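You operate a simulated robot arm through the tools that you are given. There is no shell and no other tool. Be economical: measure what you need, move in short steps, check, and stop when the job is done.

Carry out the task below with a simulated two-armed robot. There is one attempt and no reset: what you move stays moved.

TASK
On the top of the black chest, fold the blue screen cloth in half, so that its two short edges meet.

Only the result counts: the job must be done as asked and must still hold three seconds after the hand-in. Knocking over, shifting, dropping, spilling or breaking anything else fails it. Flat cloth is picked up by pressing the open fingertips on it (5 to 10 N) and closing them slowly along it; thin cloth reads only 2 to 8 mm in the jaws.

THE ROBOT
Two 7-joint arms with two-finger parallel grippers on one trunk, on a base that drives. Base frame: it is fixed to the floor where the robot stands at the start and does not move with it; the origin is under the middle of the robot, x ahead of it, y to its left, z up; the surface under the hand at the start is at about z = 720. Units: mm, degrees, N and s.
The left shoulder is at the start at [70, 163, 1045], the right one opposite. With the tool pointing down near the work surface each hand reaches from about 400 to 880 mm from the robot's upright axis, wherever it stands, measured 20 degrees to its own side. Places, roughly: top of the black chest [600, 100, 700]. Payload 3.43 kg a hand.
The tool frame of a hand sits at the grasp point between the pads (the TCP): z along the fingers, y along the line on which they close. The tips reach 34 mm beyond it. The gripper opens to 128 mm. The fingers are 24 mm wide and 12 mm thick; the gripper's body (48 by 130 mm) begins 96 mm behind the TCP.
Orientation is that of the tool frame in the base frame, as a unit quaternion [w, x, y, z]. With the fingers straight down and closing along the base's y, the tool's x points along the base's -x, its y along +y and its z along -z.

THE INTERFACE
- The arms move only by the tool apply_moves. It takes "left_increments", "right_increments" or both (then of equal length, played together; a hand with none holds still); each is a list of rows, each an object (a shift or turn left out is 0, a gripper value left out holds the last) with "claw": the finger opening in mm, from 0 to 128; "offset": the shift along the tool's x, y, z in mm, a list of three; "rot": the turn, a rotation vector about the tool's x, y, z in degrees, a list of three. In form: [{"claw": claw, "offset": [dx, dy, dz], "rot": [rx, ry, rz]}, ...]. A call has 1 to 8 rows; each row is the pose to reach, as a shift and turn from the pose commanded when the call began, along the tool's axes at that moment. Rows are played at 5 a second. More than 50 mm and 8.6 degrees between two rows, or a gripper value outside its range, and nothing of the call is played. A pose out of reach is approached as far as the arm can. The call stops where the force on the tool passes 40 N (or 10 N more than at its start, if that is more) or the arm is blocked; 0.2 s more then pass. The fingers move at their own pace (about 153 mm/s each) and stop on an object; they squeeze with about 29 N. The grip force told is the motor's: it shows also when the fingers shut on nothing. Time passes only in rows, and 0.2 s behind the last, so rows that repeat a pose let the fingers close. The reply holds the time, the measured pose of the TCP, the force on the tool along the base axes, the opening and the grip force, in the units named above and with some noise, with the torque about the TCP (base axes, N m) and any sound that the robot's microphone picked up.
- Cameras (640 x 400 px; columns grow to the right, rows downward): "scene" is now at [129.3, 18.4, 1259.9]; the picture's right is [0.23, -0.97, 0.00], its down [-0.68, -0.16, -0.72] and it looks along [0.70, 0.16, -0.70] (base axes); focal length 247 px, centre (320, 200). "left" rides on the left gripper at [76, 11, -160] in its tool frame; the picture's right is [-0.15, 0.99, 0.00], its down [-0.88, -0.13, -0.46] and it looks along [-0.45, -0.07, 0.89] (tool axes); focal length 234 px, centre (320, 200). "right" rides on the right gripper at [76, -11, -160] in its tool frame; the picture's right is [0.15, 0.99, 0.00], its down [-0.88, 0.13, -0.46] and it looks along [-0.45, 0.07, 0.89] (tool axes); focal length 234 px, centre (320, 200). There is no depth. A picture from a camera that has moved, and an enlarged one, comes with that camera's place and axes in the base frame and with its lens.
- get_image(camera): a new picture of that camera. The clock stands still meanwhile.
- lift_body(by): slides the trunk up (or, below 0, down) by that many mm; the arms and the scene camera ride with it, the base frame stays. It gives what a move gives, with no picture.
- steer(legs): drives the robot by 1 to 6 legs, each [ahead, left, turn to the left] in mm, mm and degrees, along the robot's own axes; the way and the turn of a leg run together, so that a leg with both is an arc; at most 1500 mm and 180 degrees a leg. The arms and the cameras ride along, it lands a little off, and it stops where it bumps. It gives what a move gives.
- pan_tilt(pan, tilt): turns the head with the scene camera to pan (to the left, within 86 degrees either way) and tilt (down, from -29 to 69), counted from straight ahead of the robot. It gives what a move gives.
- close_up(camera, box): a new picture of the part [left, top, right, bottom] of that camera's present view, enlarged. The clock stands still meanwhile.
- sign_off(): hands the job in; it is judged then, once.

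Go step by step. Nothing tells you exact positions but the pictures and the camera data: compare them with the known pose of the tool, close in by small moves and look again before you grip or let go. The budget is 120 turns and 108 pictures, counting those below and the enlarged ones. Unless the task says otherwise, let go and move clear before handing in, and close with one line.

The tools are called as name(argument=value, ...) on one line, values as JSON. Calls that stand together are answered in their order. apply_moves: Moves the arms, as the interface text tells. Its arguments: {"type":"object","properties":{"left_increments":{"type":"array"},"right_increments":{"type":"array"}},"required":[]} The other tools are called the same way: lift_body (by) slides the trunk up or down; steer (legs) drives the base; pan_tilt (pan, tilt) turns the head that bears the scene camera; get_image (camera) takes a picture; close_up (camera, box) takes an enlarged picture of a part of a camera's view; sign_off () hands the job in.

At the start:

```text
clock: 0.0
left_tool_pos: [478.6, 441.0, 944.3]
left_orientation: [0.0, 0.001, 1.0, 0.0]
left_force: [0.2, 0.5, -0.3]
left_moment: [0.0, -0.01, -0.01]
left_grip_width: 128.0
left_grip_force: 0.1
right_tool_pos: [702.2, -77.3, 946.3]
right_orientation: [0.001, 0.0, 1.0, 0.0]
right_force: [-0.3, -0.6, -0.4]
right_moment: [0.03, 0.0, -0.01]
right_grip_width: 128.0
right_grip_force: 0.1
trunk travel left (down, up): [-525.0, 415.0]
robot x, y, heading: [1.4, -2.7, 0.2]
head pan, tilt: [13.1, 44.1]
```

scene: 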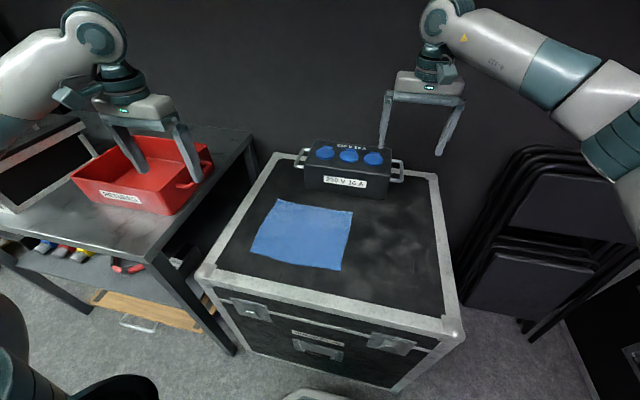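
right: 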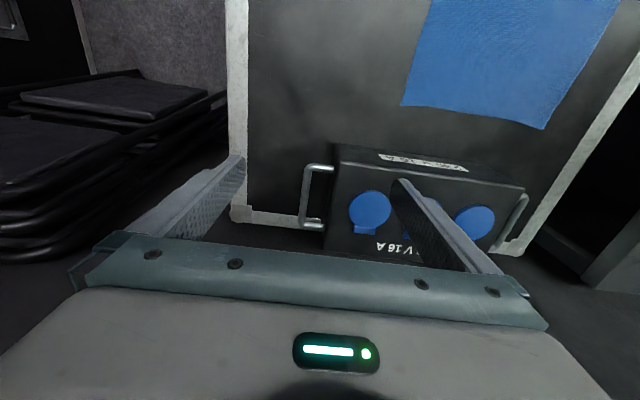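
left: 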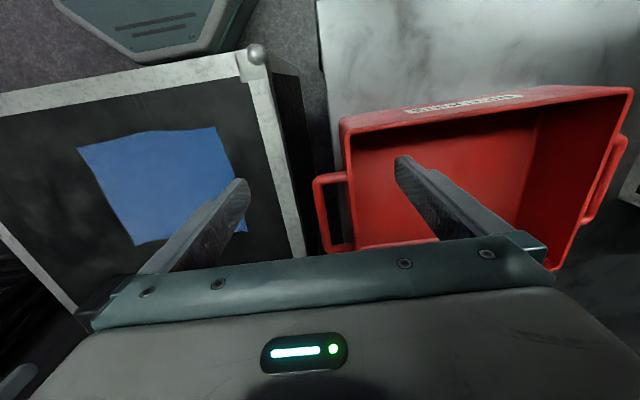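

I see the blue cloth lying flat on the chest, at about x 453–660 and y 38–280, with its short edges on the left and right. I'll enlarge the view before planning the grasp.

close_up(camera="scene", box=[190, 130, 470, 305])

pan_tilt(pan=30, tilt=60)

get_image(camera="scene")

```text
2.29 times, centred on (330, 218) of scene
camera zoom: at [129.3, 18.4, 1259.9], right [0.23, -0.97, 0.0], down [-0.68, -0.16, -0.72], along [0.7, 0.16, -0.7], focal length 566 px, centre (297, 160)
```

zoom: 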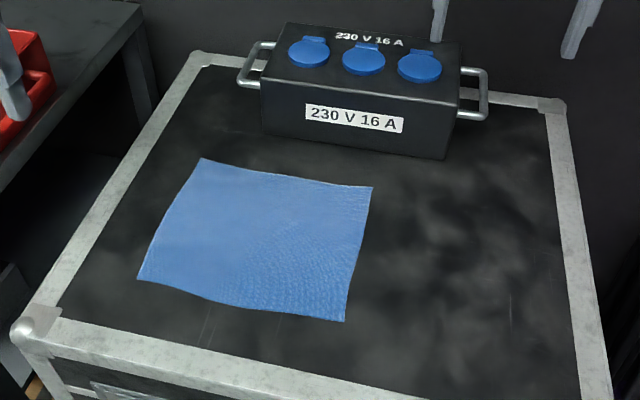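

```text
clock: 0.8
left_tool_pos: [480.0, 441.6, 943.8]
left_orientation: [0.0, 0.001, 1.0, 0.0]
left_force: [-0.6, 0.0, 0.0]
left_moment: [0.0, -0.01, 0.01]
left_grip_width: 128.2
left_grip_force: 0.1
right_tool_pos: [702.6, -77.6, 945.6]
right_orientation: [-0.001, 0.0, 1.0, 0.001]
right_force: [-0.3, 0.2, -0.1]
right_moment: [0.02, 0.01, -0.02]
right_grip_width: 128.0
right_grip_force: 0.0
trunk travel left (down, up): [-525.0, 415.0]
robot x, y, heading: [-1.0, -4.2, 0.0]
head pan, tilt: [30.0, 60.0]
```

```text
103 pictures are left
camera scene: at [107.2, 33.1, 1239.2], right [0.5, -0.87, 0.0], down [-0.75, -0.43, -0.5], along [0.43, 0.25, -0.87], focal length 247 px, centre (320, 200)
```

scene: 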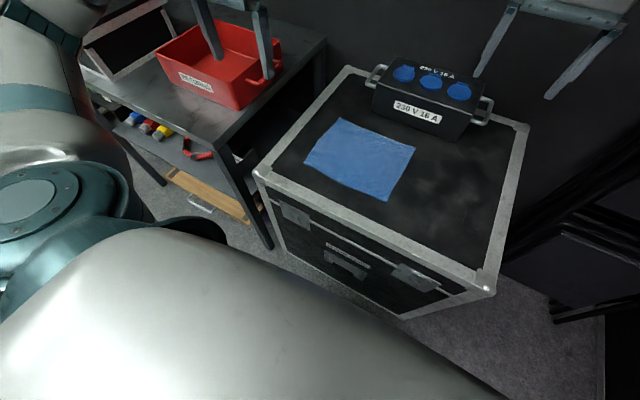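

The cloth's right short edge is at about y=38, running from x 455 to 662, and there is open space around it. My plan is to grip that edge with both hands (right hand at the far end, left hand at the near end) and carry it over to the left edge. I'll start with the right hand above the far right corner.

apply_moves(right_increments=[{"claw": 30, "offset": [12, 25, 20]}, {"offset": [24, 50, 50]}, {"offset": [36, 75, 85]}, {"offset": [48, 100, 125]}, {"offset": [59, 126, 166]}, {"offset": [59, 126, 166]}])

pan_tilt(pan=13, tilt=46)

get_image(camera="scene")

get_image(camera="right")

```text
clock: 2.2
left_tool_pos: [479.1, 440.0, 943.7]
left_orientation: [0.0, 0.001, 1.0, 0.0]
left_force: [0.1, -0.7, -0.3]
left_moment: [0.01, -0.04, 0.0]
left_grip_width: 127.7
left_grip_force: 0.0
right_tool_pos: [643.6, 48.3, 779.6]
right_orientation: [0.0, 0.0, 1.0, 0.0]
right_force: [0.0, -0.2, 0.5]
right_moment: [0.0, -0.01, -0.04]
right_grip_width: 30.0
right_grip_force: 0.0
trunk travel left (down, up): [-525.0, 415.0]
robot x, y, heading: [0.1, 2.0, 0.0]
head pan, tilt: [30.0, 60.0]
```

```text
clock: 3.0
left_tool_pos: [479.9, 441.2, 944.0]
left_orientation: [0.0, 0.0, 1.0, 0.001]
left_force: [-0.8, 0.0, -0.7]
left_moment: [-0.02, -0.02, -0.01]
left_grip_width: 127.9
left_grip_force: 0.2
right_tool_pos: [645.5, 47.4, 780.0]
right_orientation: [0.0, 0.0, 1.0, 0.0]
right_force: [-0.5, 0.3, 0.1]
right_moment: [0.0, -0.02, -0.03]
right_grip_width: 30.0
right_grip_force: 0.0
trunk travel left (down, up): [-525.0, 415.0]
robot x, y, heading: [1.6, -1.8, 0.1]
head pan, tilt: [13.0, 46.0]
```

```text
102 pictures are left
camera scene: at [127.8, 18.0, 1257.2], right [0.23, -0.97, 0.0], down [-0.7, -0.16, -0.69], along [0.68, 0.16, -0.72], focal length 247 px, centre (320, 200)
```

scene: 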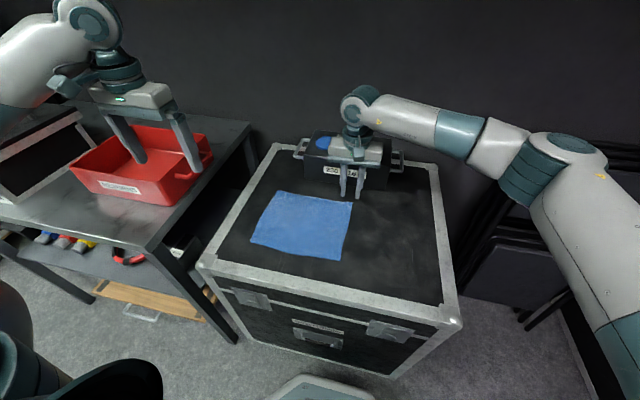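

```text
101 pictures are left
camera right: at [568.5, 36.1, 938.5], right [-0.15, 0.99, 0.0], down [0.88, 0.13, 0.46], along [0.45, 0.07, -0.89], focal length 234 px, centre (320, 200)
```

right: 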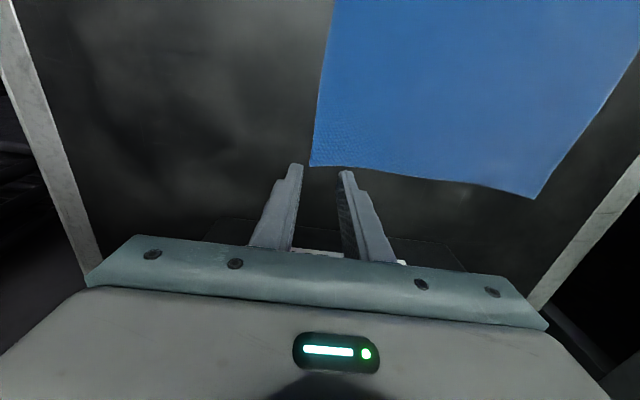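

Comparing the two views puts the chest top at about z=720. That makes the cloth x 442–643 and y 37–271. I'll shift the right hand in to the corner and lower it close to the surface, and bring the left hand over as well.

apply_moves(right_increments=[{"offset": [15, 1, 0]}, {"offset": [15, 1, 14]}, {"offset": [15, 1, 20]}, {"offset": [15, 1, 20]}])

apply_moves(left_increments=[{"claw": 30, "offset": [3, -49, 0]}, {"offset": [6, -98, 0]}, {"offset": [10, -147, 0]}, {"offset": [14, -196, 0]}, {"offset": [18, -245, 0]}, {"offset": [21, -294, 0]}, {"offset": [24, -343, 20]}, {"offset": [24, -388, 40]}])

get_image(camera="right")

get_image(camera="scene")

```text
clock: 4.0
left_tool_pos: [480.1, 439.6, 943.5]
left_orientation: [0.0, 0.0, 1.0, -0.001]
left_force: [1.1, 0.2, -1.0]
left_moment: [0.0, -0.02, 0.0]
left_grip_width: 128.0
left_grip_force: 0.1
right_tool_pos: [627.4, 49.7, 759.4]
right_orientation: [0.0, 0.0, 1.0, 0.001]
right_force: [-0.7, -0.3, -0.1]
right_moment: [0.02, -0.01, -0.02]
right_grip_width: 30.1
right_grip_force: 0.1
trunk travel left (down, up): [-525.0, 415.0]
robot x, y, heading: [2.4, 1.5, -0.0]
head pan, tilt: [13.0, 46.0]
```

```text
refused: row 7 steps farther than a row can; nothing moved
```

```text
100 pictures are left
camera right: at [553.8, 37.3, 918.9], right [-0.15, 0.99, 0.0], down [0.88, 0.13, 0.46], along [0.45, 0.07, -0.89], focal length 234 px, centre (320, 200)
```

right: 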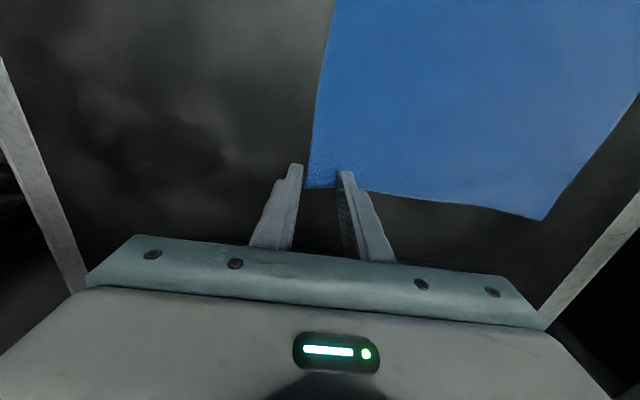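

```text
99 pictures are left
camera scene: at [128.0, 18.0, 1257.2], right [0.22, -0.97, 0.0], down [-0.7, -0.16, -0.69], along [0.68, 0.16, -0.72], focal length 247 px, centre (320, 200)
```

scene: 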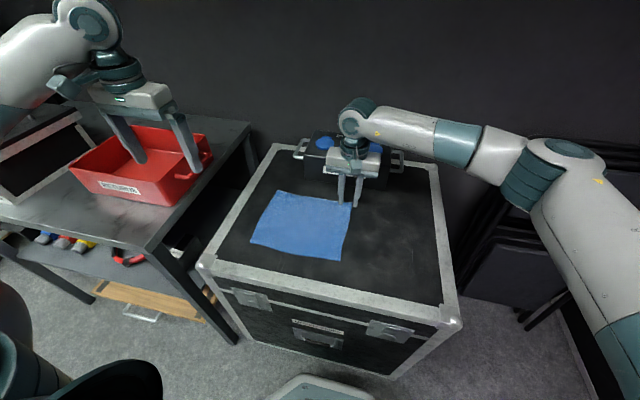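

The right fingers straddle the cloth edge right at the corner. The left move was refused because one step was too long, so I'll redo it in shorter steps.

apply_moves(left_increments=[{"claw": 30, "offset": [3, -49, 0]}, {"offset": [6, -98, 0]}, {"offset": [10, -147, 0]}, {"offset": [14, -196, 0]}, {"offset": [18, -245, 0]}, {"offset": [21, -294, 0]}, {"offset": [24, -343, 0]}, {"offset": [24, -390, 0]}])

apply_moves(left_increments=[{"offset": [0, 0, 48]}, {"offset": [0, 0, 96]}, {"offset": [0, 0, 140]}, {"offset": [0, 0, 165]}, {"offset": [0, 0, 165]}])

get_image(camera="left")

get_image(camera="scene")

```text
clock: 5.8
left_tool_pos: [452.4, 50.9, 943.8]
left_orientation: [0.0, -0.001, 1.0, 0.001]
left_force: [-0.6, -0.5, 0.1]
left_moment: [0.03, 0.0, 0.03]
left_grip_width: 30.1
left_grip_force: 0.0
right_tool_pos: [629.5, 47.9, 760.2]
right_orientation: [0.0, 0.0, 1.0, 0.001]
right_force: [-0.4, 0.8, 0.1]
right_moment: [0.05, 0.0, -0.01]
right_grip_width: 29.8
right_grip_force: 0.0
trunk travel left (down, up): [-525.0, 415.0]
robot x, y, heading: [-2.1, 4.5, -0.0]
head pan, tilt: [13.0, 46.0]
```

```text
clock: 7.0
left_tool_pos: [454.7, 50.9, 778.9]
left_orientation: [0.001, 0.0, 1.0, 0.001]
left_force: [-0.7, 0.1, 0.0]
left_moment: [-0.01, -0.01, -0.02]
left_grip_width: 30.0
left_grip_force: 0.0
right_tool_pos: [628.1, 48.9, 759.6]
right_orientation: [0.0, 0.0, 1.0, 0.0]
right_force: [0.0, -1.0, -0.5]
right_moment: [-0.02, 0.01, -0.01]
right_grip_width: 30.1
right_grip_force: 0.1
trunk travel left (down, up): [-525.0, 415.0]
robot x, y, heading: [-1.9, -0.5, 0.1]
head pan, tilt: [13.0, 46.0]
```

```text
98 pictures are left
camera left: at [378.8, 61.9, 937.8], right [0.15, 0.99, 0.0], down [0.88, -0.13, 0.46], along [0.45, -0.07, -0.89], focal length 234 px, centre (320, 200)
```

left: 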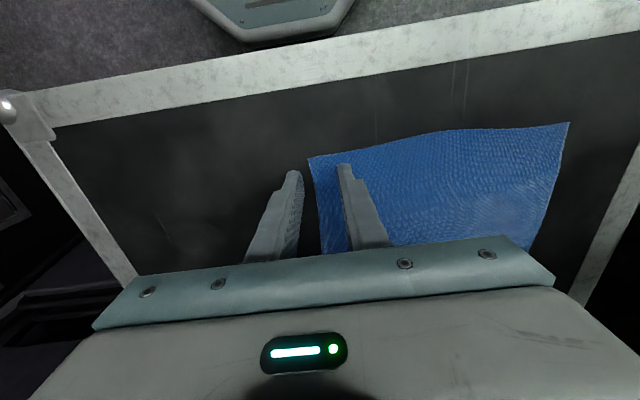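

```text
97 pictures are left
camera scene: at [127.8, 17.8, 1257.3], right [0.23, -0.97, 0.0], down [-0.7, -0.16, -0.69], along [0.68, 0.16, -0.72], focal length 247 px, centre (320, 200)
```

scene: 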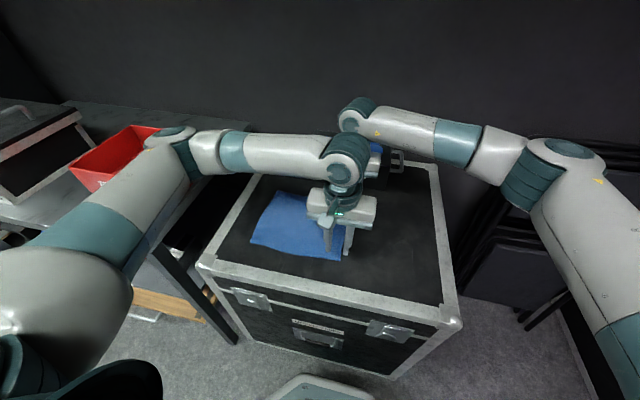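

Both hands now straddle the right edge near its corners. Next I'll lower them to touch the surface and read the forces.

apply_moves(left_increments=[{"offset": [0, 0, 10]}, {"offset": [0, 0, 19]}, {"offset": [0, 0, 22]}, {"offset": [0, 0, 24]}, {"offset": [0, 0, 24]}], right_increments=[{"offset": [0, 0, 0]}, {"offset": [0, 0, 0]}, {"offset": [0, 0, 3]}, {"offset": [0, 0, 5]}, {"offset": [0, 0, 5]}])

```text
clock: 8.2
left_tool_pos: [454.2, 52.5, 756.0]
left_orientation: [0.0, -0.001, 1.0, 0.0]
left_force: [0.1, -0.6, 4.5]
left_moment: [0.06, -0.02, -0.05]
left_grip_width: 29.9
left_grip_force: 0.1
right_tool_pos: [627.9, 48.7, 756.2]
right_orientation: [0.0, 0.001, 1.0, -0.001]
right_force: [1.1, 0.3, 2.1]
right_moment: [0.05, 0.0, 0.0]
right_grip_width: 30.0
right_grip_force: 0.3
trunk travel left (down, up): [-525.0, 415.0]
robot x, y, heading: [-5.1, -1.2, 0.1]
head pan, tilt: [13.0, 46.0]
```

Both hands are touching, with the surface at about z=722. I'll press slightly harder.

apply_moves(left_increments=[{"offset": [0, 0, 1]}, {"offset": [0, 0, 1]}], right_increments=[{"offset": [0, 0, 1.5]}, {"offset": [0, 0, 2]}])

```text
clock: 8.8
left_tool_pos: [454.8, 50.4, 755.6]
left_orientation: [0.001, 0.001, 1.0, 0.0]
left_force: [2.0, 0.1, 15.6]
left_moment: [0.33, -0.01, -0.05]
left_grip_width: 30.1
left_grip_force: 0.3
right_tool_pos: [626.7, 49.2, 756.1]
right_orientation: [0.0, 0.0, 1.0, 0.0]
right_force: [1.2, -0.8, 6.1]
right_moment: [0.13, -0.05, -0.01]
right_grip_width: 29.9
right_grip_force: 0.0
trunk travel left (down, up): [-525.0, 415.0]
robot x, y, heading: [1.7, -0.2, 0.1]
head pan, tilt: [13.0, 46.0]
```

The torque shows the load is on the inner finger, which is the one on the cloth. I'll ease the left hand slightly, then close slowly while shifting so that each outer finger stays in place.

apply_moves(left_increments=[{"claw": 30, "offset": [0, 0, -0.6]}, {"claw": 26, "offset": [0, -2, -0.6]}, {"claw": 22, "offset": [0, -4, -0.6]}, {"claw": 18, "offset": [0, -6, -0.6]}, {"claw": 15, "offset": [0, -7.5, -0.6]}, {"claw": 12, "offset": [0, -9, -0.6]}, {"claw": 9, "offset": [0, -10.5, -0.6]}, {"claw": 6, "offset": [0, -12, -0.6]}], right_increments=[{"claw": 30, "offset": [0, 0, 0.2]}, {"claw": 26, "offset": [0, -2, 0.2]}, {"claw": 22, "offset": [0, -4, 0.2]}, {"claw": 18, "offset": [0, -6, 0.2]}, {"claw": 15, "offset": [0, -7.5, 0.2]}, {"claw": 12, "offset": [0, -9, 0.2]}, {"claw": 9, "offset": [0, -10.5, 0.2]}, {"claw": 6, "offset": [0, -12, 0.2]}])

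close_up(camera="left", box=[220, 90, 540, 290])

close_up(camera="right", box=[220, 90, 540, 290])

```text
clock: 10.3
left_tool_pos: [484.5, -0.4, 755.1]
left_orientation: [0.005, 0.014, 1.0, -0.003]
left_force: [-1.6, -2.4, 0.4]
left_moment: [0.22, -0.28, -0.03]
left_grip_width: 8.7
left_grip_force: 0.1
right_tool_pos: [663.4, -13.2, 756.3]
right_orientation: [0.007, 0.021, 1.0, -0.008]
right_force: [-0.4, -6.3, -0.1]
right_moment: [0.71, -0.07, 0.02]
right_grip_width: 9.8
right_grip_force: 0.5
trunk travel left (down, up): [-525.0, 415.0]
robot x, y, heading: [39.1, -31.2, -1.7]
head pan, tilt: [13.0, 46.0]
stopped in row 7 (left hand): the force on the tool passed its limit at 125 N (the readings are from after the stop); the commanded pose is now the measured one
```

```text
2.00 times, centred on (380, 190) of left
camera zoom: at [408.2, 14.3, 914.0], right [0.17, 0.98, 0.0], down [0.87, -0.15, 0.47], along [0.46, -0.08, -0.88], focal length 468 px, centre (200, 220)
```

zoom: 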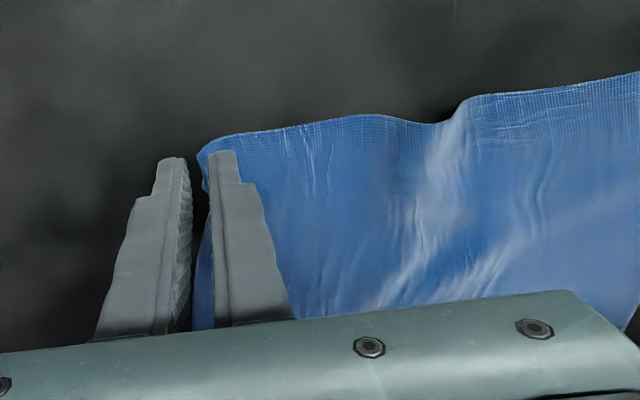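

```text
2.00 times, centred on (380, 190) of right
camera zoom: at [585.2, -18.9, 914.0], right [-0.11, 0.99, -0.02], down [0.88, 0.1, 0.47], along [0.47, 0.03, -0.88], focal length 468 px, centre (200, 220)
```

zoom: 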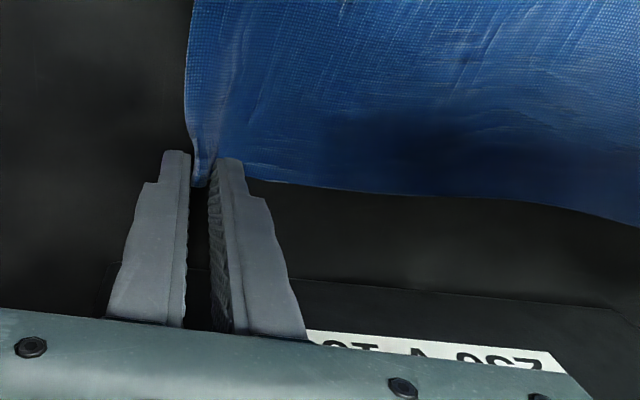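

The base was shoved about 39 mm forward, 31 mm to the right and 1.7° round, and it took the hands and the cloth with it. I'll look at the scene before moving anything.

get_image(camera="scene")

get_image(camera="right")

get_image(camera="left")

```text
94 pictures are left
camera scene: at [162.2, -18.7, 1257.1], right [0.2, -0.98, 0.0], down [-0.7, -0.14, -0.7], along [0.68, 0.14, -0.72], focal length 247 px, centre (320, 200)
```

scene: 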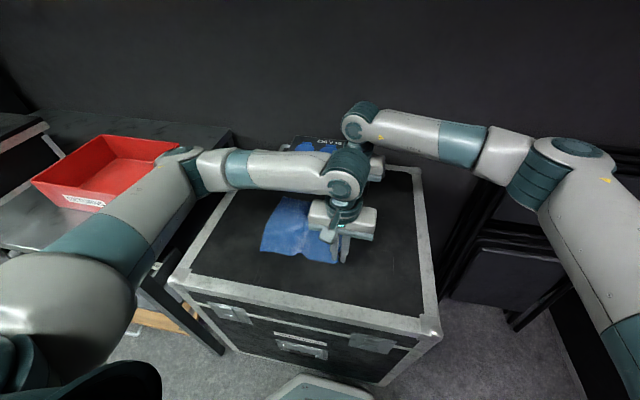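

```text
93 pictures are left
camera right: at [585.2, -18.9, 914.0], right [-0.11, 0.99, -0.02], down [0.88, 0.1, 0.47], along [0.47, 0.03, -0.88], focal length 234 px, centre (320, 200)
```

right: 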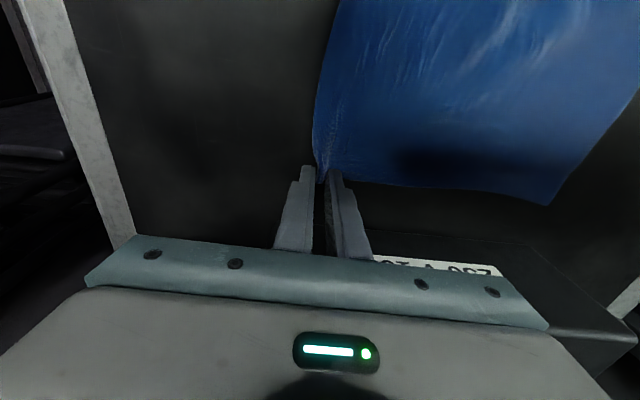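

```text
92 pictures are left
camera left: at [408.2, 14.3, 914.0], right [0.17, 0.98, 0.0], down [0.87, -0.15, 0.47], along [0.46, -0.08, -0.88], focal length 234 px, centre (320, 200)
```

left: 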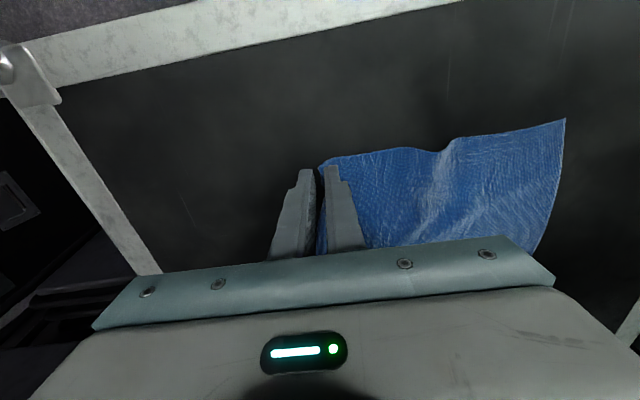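

The disturbance dragged the cloth to roughly x 470–668, y 0–197, and nothing else looks moved. The cloth edge still sits between both pairs of fingers, so I'll press lightly again and finish closing in place.

apply_moves(left_increments=[{"claw": 9, "offset": [0, 0, 0.4]}, {"claw": 7, "offset": [0, 0, 0.6]}, {"claw": 5, "offset": [0, 0, 0.6]}, {"claw": 3, "offset": [0, 0, 0.6]}, {"claw": 0, "offset": [0, 0, 0.6]}, {"claw": 0, "offset": [0, 0, 0.6]}], right_increments=[{"claw": 9, "offset": [0, 0, 0.4]}, {"claw": 7, "offset": [0, 0, 0.6]}, {"claw": 5, "offset": [0, 0, 0.6]}, {"claw": 3, "offset": [0, 0, 0.6]}, {"claw": 0, "offset": [0, 0, 0.6]}, {"claw": 0, "offset": [0, 0, 0.6]}])

close_up(camera="left", box=[240, 90, 400, 190])

close_up(camera="right", box=[240, 110, 400, 210])

```text
clock: 10.7
left_tool_pos: [466.4, 34.6, 761.8]
left_orientation: [0.011, -0.005, 1.0, -0.009]
left_force: [-0.9, 1.4, 0.6]
left_moment: [-0.12, -0.08, 0.04]
left_grip_width: 9.3
left_grip_force: 0.0
right_tool_pos: [640.6, 36.2, 766.3]
right_orientation: [0.012, -0.004, 1.0, -0.005]
right_force: [-1.2, 1.4, 1.8]
right_moment: [-0.15, -0.12, 0.01]
right_grip_width: 8.9
right_grip_force: 0.1
trunk travel left (down, up): [-525.0, 415.0]
robot x, y, heading: [15.9, -14.4, 0.6]
head pan, tilt: [13.0, 46.0]
stopped in row 1 (right hand): the force on the tool passed its limit at 47 N (the readings are from after the stop); the commanded pose is now the measured one
```

```text
4.00 times, centred on (320, 140) of left
camera zoom: at [387.3, 47.2, 919.2], right [0.13, 0.99, -0.01], down [0.87, -0.11, 0.48], along [0.47, -0.08, -0.88], focal length 937 px, centre (320, 440)
```

zoom: 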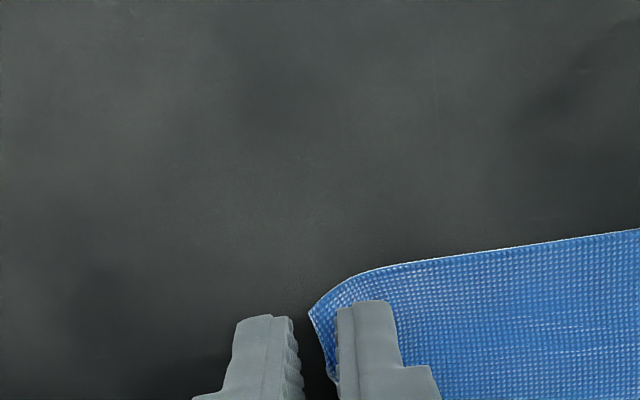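

```text
4.00 times, centred on (320, 160) of right
camera zoom: at [561.5, 24.7, 923.2], right [-0.15, 0.99, -0.01], down [0.87, 0.14, 0.48], along [0.47, 0.06, -0.88], focal length 937 px, centre (320, 360)
```

zoom: 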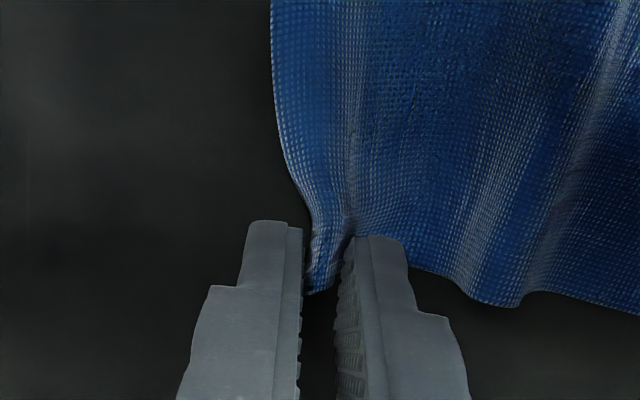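

The base swung partly back. I'll hold still for a second so everything settles, then look again.

apply_moves(left_increments=[{"offset": [0, 0, -6]}, {"offset": [0, 0, -10]}, {"offset": [0, 0, -10]}, {"offset": [0, 0, -10]}, {"offset": [0, 0, -10]}], right_increments=[{"offset": [0, 0, -6]}, {"offset": [0, 0, -10]}, {"offset": [0, 0, -10]}, {"offset": [0, 0, -10]}, {"offset": [0, 0, -10]}])

get_image(camera="left")

get_image(camera="right")

get_image(camera="scene")

```text
clock: 11.9
left_tool_pos: [475.2, 28.0, 769.1]
left_orientation: [0.007, -0.005, 1.0, -0.006]
left_force: [0.1, -0.4, 0.0]
left_moment: [0.0, 0.0, -0.03]
left_grip_width: 8.9
left_grip_force: 0.0
right_tool_pos: [650.3, 27.7, 769.5]
right_orientation: [0.006, -0.001, 1.0, -0.001]
right_force: [-0.1, -0.1, -0.4]
right_moment: [0.02, 0.01, 0.02]
right_grip_width: 9.0
right_grip_force: 0.0
trunk travel left (down, up): [-525.0, 415.0]
robot x, y, heading: [19.2, -16.2, 0.8]
head pan, tilt: [13.0, 46.0]
```

```text
89 pictures are left
camera left: at [397.6, 38.4, 926.9], right [0.14, 0.99, -0.01], down [0.88, -0.12, 0.47], along [0.46, -0.07, -0.88], focal length 234 px, centre (320, 200)
```

left: 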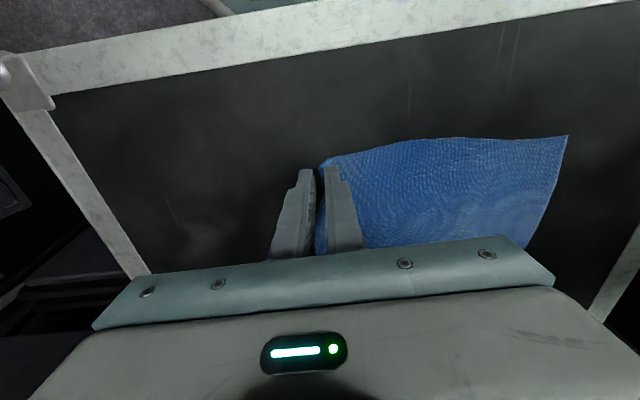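

```text
88 pictures are left
camera right: at [572.8, 14.5, 927.0], right [-0.15, 0.99, 0.0], down [0.87, 0.13, 0.47], along [0.46, 0.07, -0.88], focal length 234 px, centre (320, 200)
```

right: 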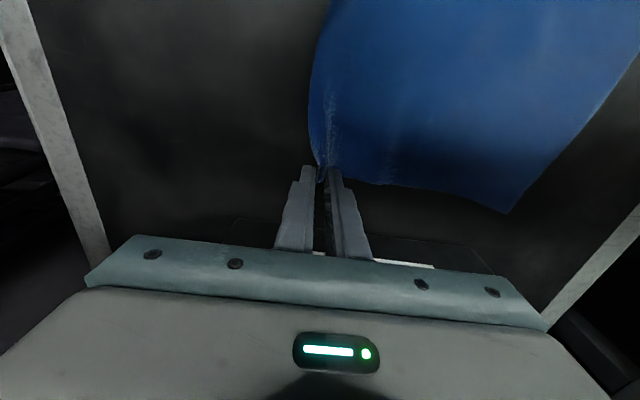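

```text
87 pictures are left
camera scene: at [147.6, 1.3, 1257.2], right [0.23, -0.97, 0.0], down [-0.7, -0.17, -0.69], along [0.68, 0.16, -0.72], focal length 247 px, centre (320, 200)
```

scene: 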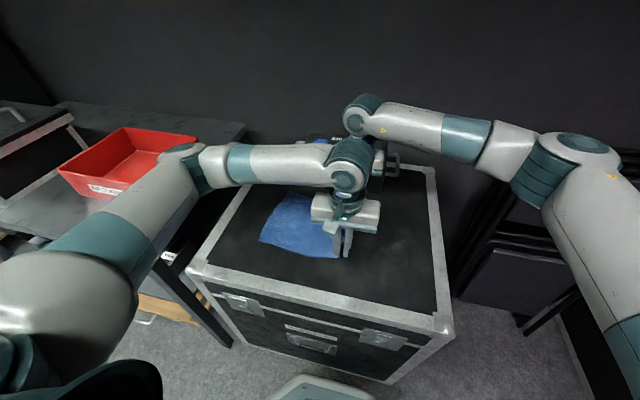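

The base has settled at about (19, -16). I'll open the fingers again, lift a little, and find the cloth's new outline.

apply_moves(left_increments=[{"claw": 30, "offset": [0, 0, 0]}, {"offset": [0, 0, -10]}, {"offset": [0, 0, -10]}], right_increments=[{"claw": 30, "offset": [0, 0, 0]}, {"offset": [0, 0, -10]}, {"offset": [0, 0, -10]}])

get_image(camera="left")

get_image(camera="right")

```text
clock: 12.7
left_tool_pos: [474.2, 25.6, 778.5]
left_orientation: [0.006, -0.005, 1.0, -0.004]
left_force: [0.4, 0.3, -0.3]
left_moment: [0.0, -0.01, -0.03]
left_grip_width: 29.9
left_grip_force: 0.1
right_tool_pos: [650.1, 26.1, 779.6]
right_orientation: [0.006, -0.001, 1.0, -0.002]
right_force: [0.2, 0.0, -0.7]
right_moment: [0.02, 0.03, -0.03]
right_grip_width: 29.8
right_grip_force: 0.1
trunk travel left (down, up): [-525.0, 415.0]
robot x, y, heading: [21.0, -17.3, 0.2]
head pan, tilt: [13.0, 46.0]
```

```text
86 pictures are left
camera left: at [398.0, 38.0, 936.7], right [0.14, 0.99, -0.01], down [0.88, -0.12, 0.47], along [0.46, -0.07, -0.88], focal length 234 px, centre (320, 200)
```

left: 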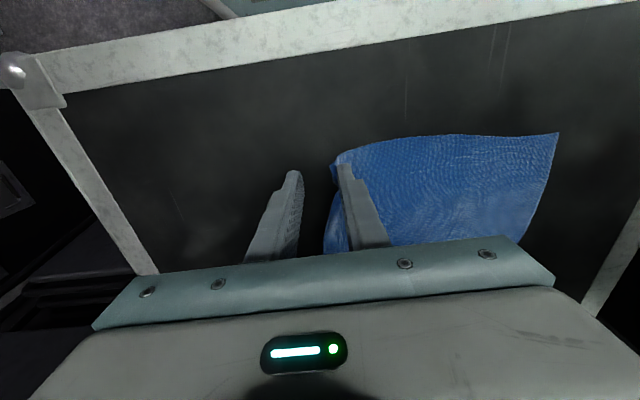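

```text
85 pictures are left
camera right: at [572.9, 14.2, 937.4], right [-0.15, 0.99, 0.0], down [0.87, 0.13, 0.47], along [0.46, 0.07, -0.88], focal length 234 px, centre (320, 200)
```

right: 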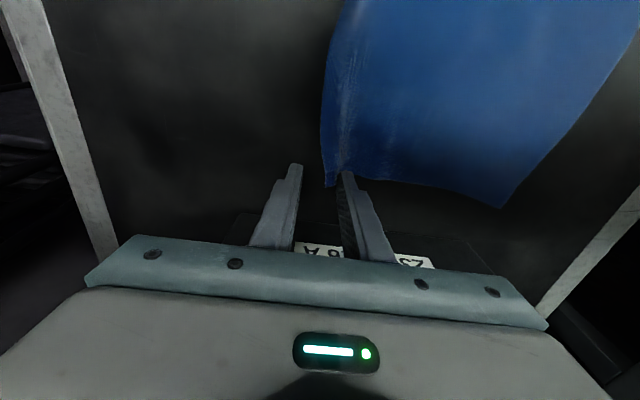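

The right edge is now near y≈35, with a small crease beside it. I'll enlarge both views to check its shape.

close_up(camera="right", box=[240, 0, 640, 250])

close_up(camera="left", box=[270, 100, 590, 300])

```text
1.60 times, centred on (440, 125) of right
camera zoom: at [572.9, 14.2, 937.4], right [-0.15, 0.99, 0.0], down [0.87, 0.13, 0.47], along [0.46, 0.07, -0.88], focal length 375 px, centre (128, 320)
```

zoom: 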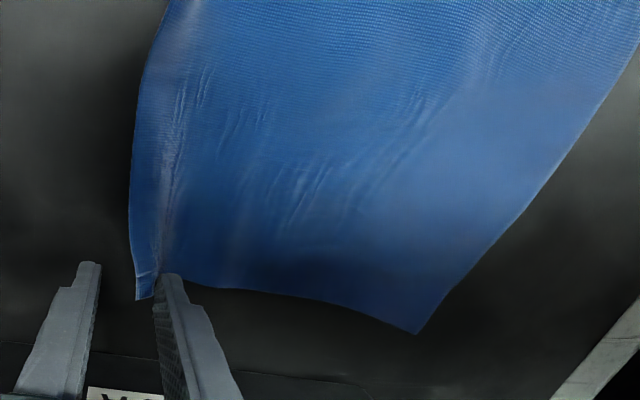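

```text
2.00 times, centred on (430, 200) of left
camera zoom: at [398.0, 38.0, 936.7], right [0.14, 0.99, -0.01], down [0.88, -0.12, 0.47], along [0.46, -0.07, -0.88], focal length 468 px, centre (100, 200)
```

zoom: 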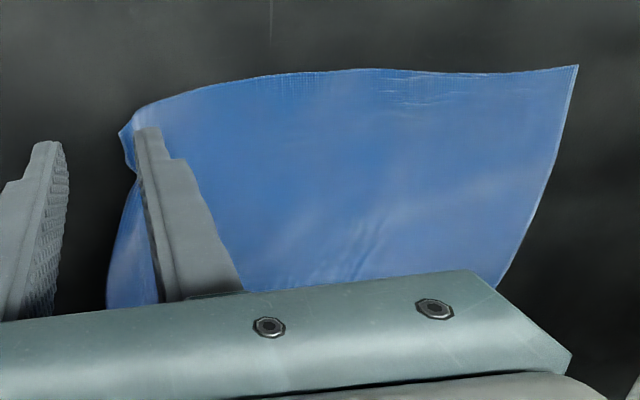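

A pre-formed crease runs just inside the right edge, about 10–15 mm from it, which suits a pinch. I'll centre both hands on it and lower to contact.

apply_moves(left_increments=[{"offset": [-12, 18, 0]}, {"offset": [-12, 18, 12]}, {"offset": [-12, 18, 20]}, {"offset": [-12, 18, 22]}, {"offset": [-12, 18, 22]}], right_increments=[{"offset": [-4, 18, 0]}, {"offset": [-4, 18, 12]}, {"offset": [-4, 18, 20]}, {"offset": [-4, 18, 22]}, {"offset": [-4, 18, 22]}])

get_image(camera="left")

get_image(camera="right")

```text
clock: 13.9
left_tool_pos: [486.6, 44.9, 755.5]
left_orientation: [0.006, -0.005, 1.0, -0.006]
left_force: [-0.5, 0.2, 2.3]
left_moment: [0.01, 0.02, -0.03]
left_grip_width: 30.0
left_grip_force: 0.0
right_tool_pos: [654.0, 44.8, 757.3]
right_orientation: [0.007, -0.002, 1.0, -0.002]
right_force: [0.6, 0.2, 0.8]
right_moment: [-0.02, -0.01, -0.01]
right_grip_width: 29.9
right_grip_force: 0.0
trunk travel left (down, up): [-525.0, 415.0]
robot x, y, heading: [21.6, -17.6, 0.3]
head pan, tilt: [13.0, 46.0]
```

```text
82 pictures are left
camera left: at [409.5, 56.1, 915.0], right [0.14, 0.99, -0.01], down [0.88, -0.12, 0.47], along [0.46, -0.07, -0.88], focal length 234 px, centre (320, 200)
```

left: 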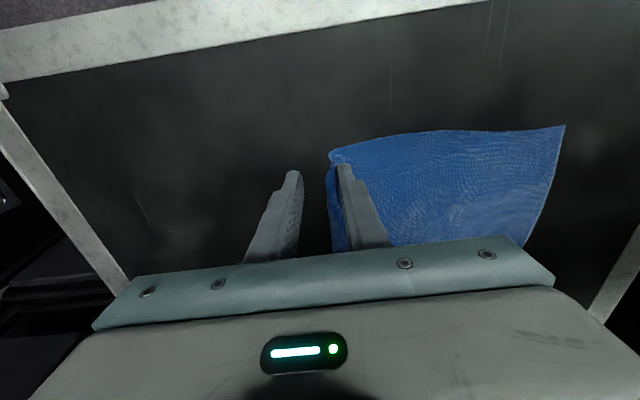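

```text
81 pictures are left
camera right: at [576.6, 33.1, 915.6], right [-0.15, 0.99, 0.0], down [0.87, 0.13, 0.47], along [0.46, 0.07, -0.88], focal length 234 px, centre (320, 200)
```

right: 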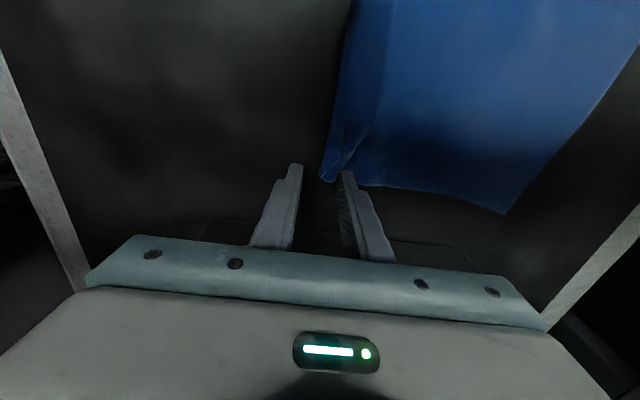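

The hands pushed the cloth's bulge inward as they moved, so I'll take a closer look before closing.

close_up(camera="right", box=[250, 60, 450, 210])

close_up(camera="left", box=[250, 90, 450, 260])

close_up(camera="scene", box=[220, 150, 420, 280])

```text
2.67 times, centred on (350, 135) of right
camera zoom: at [576.6, 33.1, 915.6], right [-0.15, 0.99, 0.0], down [0.87, 0.13, 0.47], along [0.46, 0.07, -0.88], focal length 624 px, centre (240, 373)
```

zoom: 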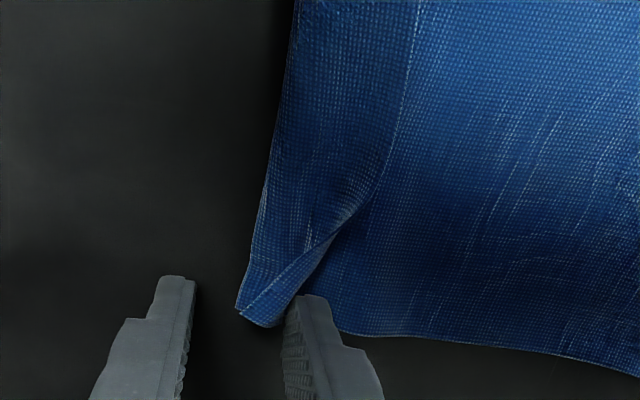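

```text
2.35 times, centred on (350, 175) of left
camera zoom: at [409.5, 56.1, 915.0], right [0.14, 0.99, -0.01], down [0.88, -0.12, 0.47], along [0.46, -0.07, -0.88], focal length 551 px, centre (249, 259)
```

zoom: 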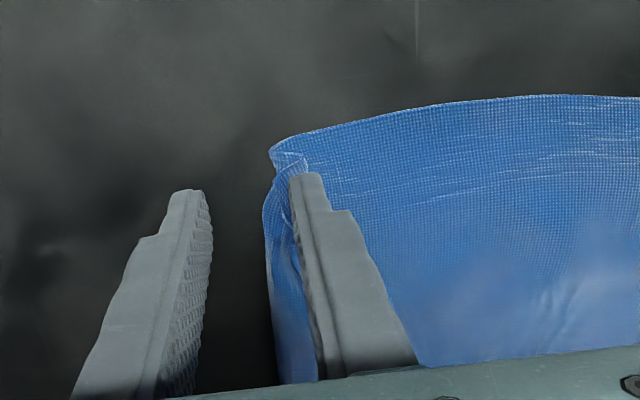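

```text
3.08 times, centred on (320, 215) of scene
camera zoom: at [147.5, 1.5, 1257.3], right [0.23, -0.97, 0.0], down [-0.7, -0.17, -0.69], along [0.68, 0.16, -0.72], focal length 761 px, centre (320, 154)
```

zoom: 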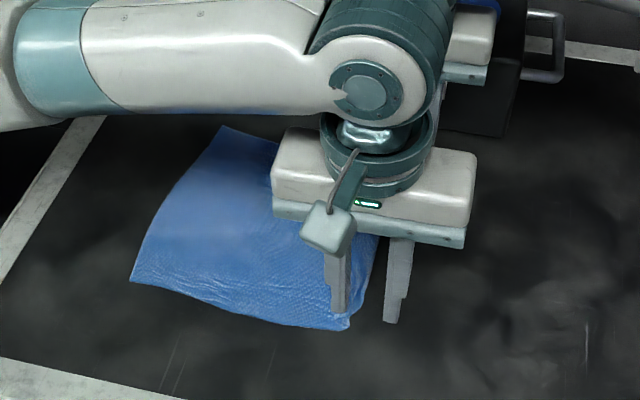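

The edge is slightly tucked over near both corners. I'll lift both hands straight up and view the cloth unobstructed.

apply_moves(left_increments=[{"offset": [0, 0, -40]}, {"offset": [0, 0, -80]}, {"offset": [0, -40, -100]}, {"offset": [0, -80, -100]}, {"offset": [0, -80, -100]}], right_increments=[{"offset": [0, 0, -40]}, {"offset": [0, 0, -80]}, {"offset": [0, -40, -100]}, {"offset": [0, -80, -100]}, {"offset": [0, -80, -100]}])

get_image(camera="right")

get_image(camera="left")

```text
clock: 15.1
left_tool_pos: [485.7, -34.2, 857.8]
left_orientation: [0.005, -0.005, 1.0, -0.005]
left_force: [0.0, 0.6, 0.1]
left_moment: [-0.03, -0.01, -0.01]
left_grip_width: 30.2
left_grip_force: 0.1
right_tool_pos: [650.9, -34.1, 857.8]
right_orientation: [0.008, -0.002, 1.0, -0.002]
right_force: [-0.2, 0.0, -0.1]
right_moment: [-0.01, 0.0, 0.02]
right_grip_width: 29.9
right_grip_force: 0.1
trunk travel left (down, up): [-525.0, 415.0]
robot x, y, heading: [19.8, -15.1, 0.5]
head pan, tilt: [13.0, 46.0]
```

```text
77 pictures are left
camera right: at [573.6, -45.0, 1016.7], right [-0.15, 0.99, -0.01], down [0.87, 0.13, 0.47], along [0.46, 0.07, -0.88], focal length 234 px, centre (320, 200)
```

right: 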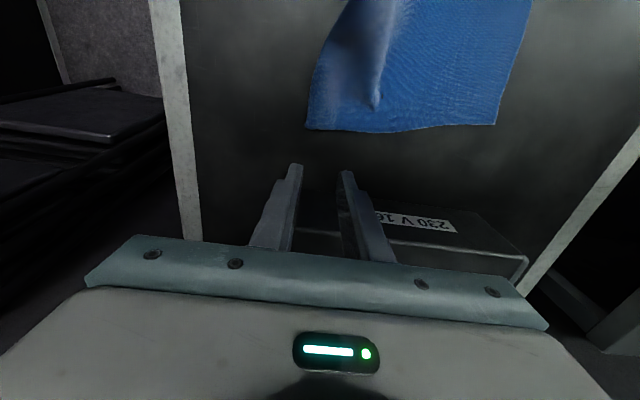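

```text
76 pictures are left
camera left: at [408.5, -22.2, 1015.7], right [0.14, 0.99, -0.01], down [0.88, -0.12, 0.47], along [0.46, -0.07, -0.88], focal length 234 px, centre (320, 200)
```

left: 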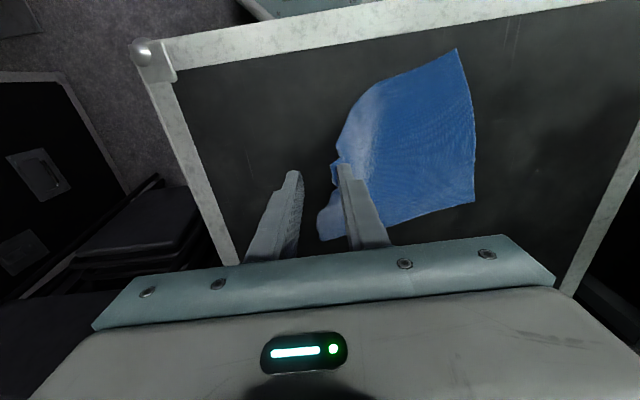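

The cloth is wrinkled near its right side. I'll move the left arm clear so the head camera gets a full view.

apply_moves(left_increments=[{"offset": [0, 0, -45]}, {"offset": [0, 40, -65]}, {"offset": [0, 88, -65]}, {"offset": [0, 136, -65]}, {"offset": [0, 184, -65]}, {"offset": [0, 232, -65]}, {"offset": [0, 280, -65]}, {"offset": [0, 328, -65]}])

apply_moves(left_increments=[{"offset": [0, 48, 0]}, {"offset": [0, 96, 0]}, {"offset": [0, 140, 0]}], right_increments=[{"offset": [0, -40, -20]}, {"offset": [0, -80, -40]}, {"offset": [0, -80, -40]}])

close_up(camera="scene", box=[190, 130, 450, 300])

```text
clock: 16.9
left_tool_pos: [480.5, 294.8, 919.0]
left_orientation: [0.007, -0.004, 1.0, -0.006]
left_force: [0.5, 0.4, -0.3]
left_moment: [-0.06, 0.0, 0.04]
left_grip_width: 29.8
left_grip_force: 0.1
right_tool_pos: [650.2, -33.6, 858.2]
right_orientation: [0.006, -0.001, 1.0, -0.002]
right_force: [0.0, 0.1, -0.8]
right_moment: [0.0, -0.03, -0.03]
right_grip_width: 30.0
right_grip_force: 0.0
trunk travel left (down, up): [-525.0, 415.0]
robot x, y, heading: [21.4, -17.7, 0.4]
head pan, tilt: [13.0, 46.0]
```

```text
clock: 17.7
left_tool_pos: [481.6, 434.4, 916.4]
left_orientation: [0.006, -0.004, 1.0, -0.007]
left_force: [0.5, 0.0, 0.1]
left_moment: [-0.02, 0.0, -0.06]
left_grip_width: 29.8
left_grip_force: 0.0
right_tool_pos: [651.4, -112.4, 897.4]
right_orientation: [0.007, -0.001, 1.0, -0.001]
right_force: [0.1, -0.4, -0.1]
right_moment: [-0.03, 0.02, -0.01]
right_grip_width: 30.1
right_grip_force: 0.0
trunk travel left (down, up): [-525.0, 415.0]
robot x, y, heading: [21.0, -18.7, 0.6]
head pan, tilt: [13.0, 46.0]
```

```text
2.35 times, centred on (320, 215) of scene
camera zoom: at [147.1, 3.2, 1257.3], right [0.23, -0.97, 0.0], down [-0.7, -0.17, -0.69], along [0.68, 0.16, -0.72], focal length 582 px, centre (320, 165)
```

zoom: 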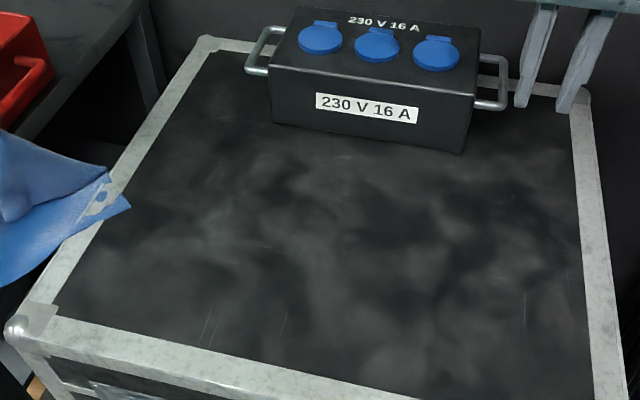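

The cloth came along with the left hand. I'll hold everything still and look at how it is hanging.

get_image(camera="scene")

get_image(camera="left")

```text
74 pictures are left
camera scene: at [147.1, 3.2, 1257.3], right [0.23, -0.97, 0.0], down [-0.7, -0.17, -0.69], along [0.68, 0.16, -0.72], focal length 247 px, centre (320, 200)
```

scene: 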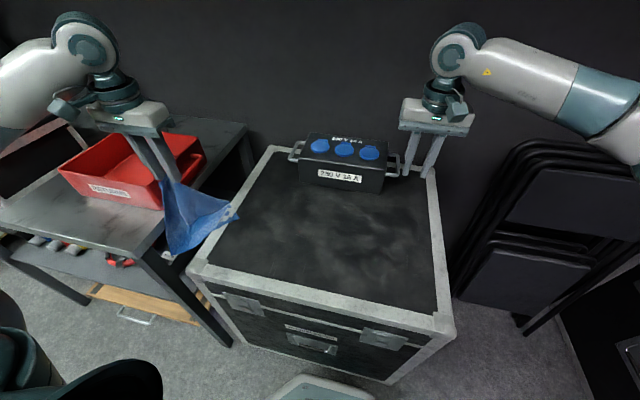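

```text
73 pictures are left
camera left: at [404.7, 446.5, 1074.6], right [0.14, 0.99, -0.01], down [0.88, -0.12, 0.47], along [0.46, -0.07, -0.88], focal length 234 px, centre (320, 200)
```

left: 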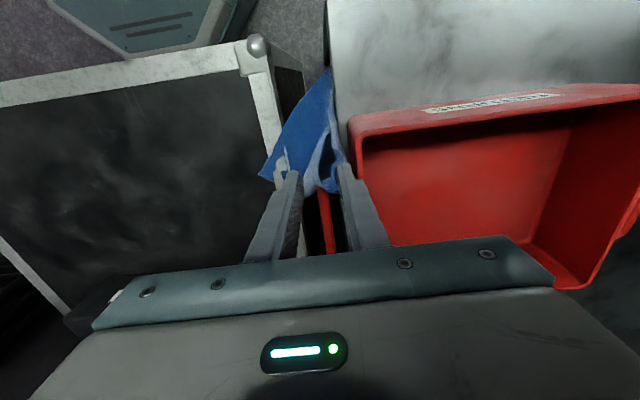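

The cloth is snagged on the left fingertips over the gap between chest and table. I'll close the fingers to secure it before anything else.

apply_moves(left_increments=[{"claw": 15}, {"claw": 0}, {"claw": 0}])

close_up(camera="left", box=[220, 50, 460, 200])

close_up(camera="scene", box=[80, 90, 280, 280])

```text
clock: 18.5
left_tool_pos: [482.0, 431.7, 916.8]
left_orientation: [0.006, -0.005, 1.0, -0.005]
left_force: [-0.4, 0.7, -0.1]
left_moment: [-0.03, 0.02, 0.02]
left_grip_width: 1.4
left_grip_force: 29.0
right_tool_pos: [651.5, -112.8, 896.3]
right_orientation: [0.007, -0.001, 1.0, -0.002]
right_force: [-0.7, 0.4, -0.6]
right_moment: [0.01, 0.01, 0.01]
right_grip_width: 29.9
right_grip_force: 0.0
trunk travel left (down, up): [-525.0, 415.0]
robot x, y, heading: [21.9, -20.2, 0.5]
head pan, tilt: [13.0, 46.0]
```

```text
2.67 times, centred on (340, 125) of left
camera zoom: at [405.0, 444.5, 1075.2], right [0.14, 0.99, -0.01], down [0.88, -0.12, 0.47], along [0.46, -0.07, -0.88], focal length 624 px, centre (267, 400)
```

zoom: 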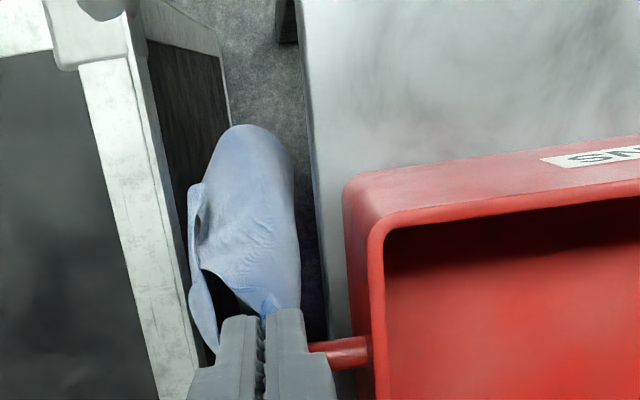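

```text
2.11 times, centred on (180, 185) of scene
camera zoom: at [147.5, 1.4, 1257.3], right [0.23, -0.97, 0.0], down [-0.7, -0.17, -0.69], along [0.68, 0.16, -0.72], focal length 521 px, centre (615, 232)
```

zoom: 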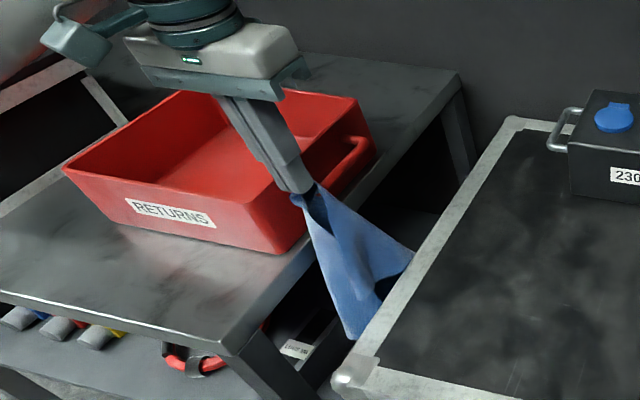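

The left hand now holds the cloth firmly (1.4 mm), hanging from one point. I'll raise the trunk so the cloth clears everything, then bring it back over the chest.

lift_body(by=200)

get_image(camera="scene")

```text
clock: 20.7
left_tool_pos: [482.5, 433.3, 1115.3]
left_orientation: [0.006, -0.005, 1.0, -0.005]
left_force: [-0.7, 0.6, 0.1]
left_moment: [-0.01, 0.03, -0.03]
left_grip_width: 1.4
left_grip_force: 29.1
right_tool_pos: [651.4, -113.8, 1095.2]
right_orientation: [0.006, 0.0, 1.0, -0.002]
right_force: [-0.2, -0.9, -0.2]
right_moment: [0.02, -0.01, 0.01]
right_grip_width: 30.2
right_grip_force: 0.0
trunk travel left (down, up): [-725.0, 215.0]
robot x, y, heading: [19.1, -18.8, 0.7]
head pan, tilt: [13.0, 46.0]
```

```text
70 pictures are left
camera scene: at [147.8, 1.4, 1457.2], right [0.23, -0.97, 0.0], down [-0.7, -0.17, -0.69], along [0.68, 0.16, -0.72], focal length 247 px, centre (320, 200)
```

scene: 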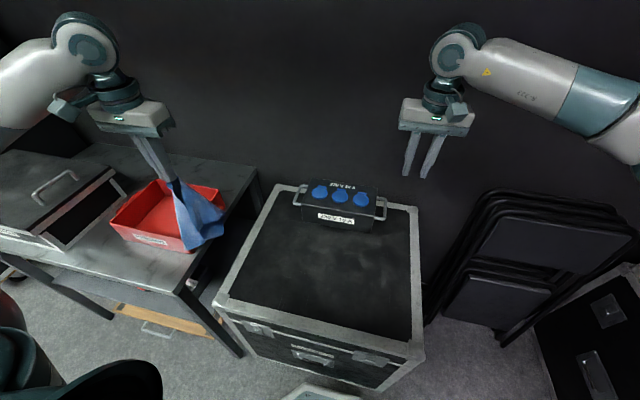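

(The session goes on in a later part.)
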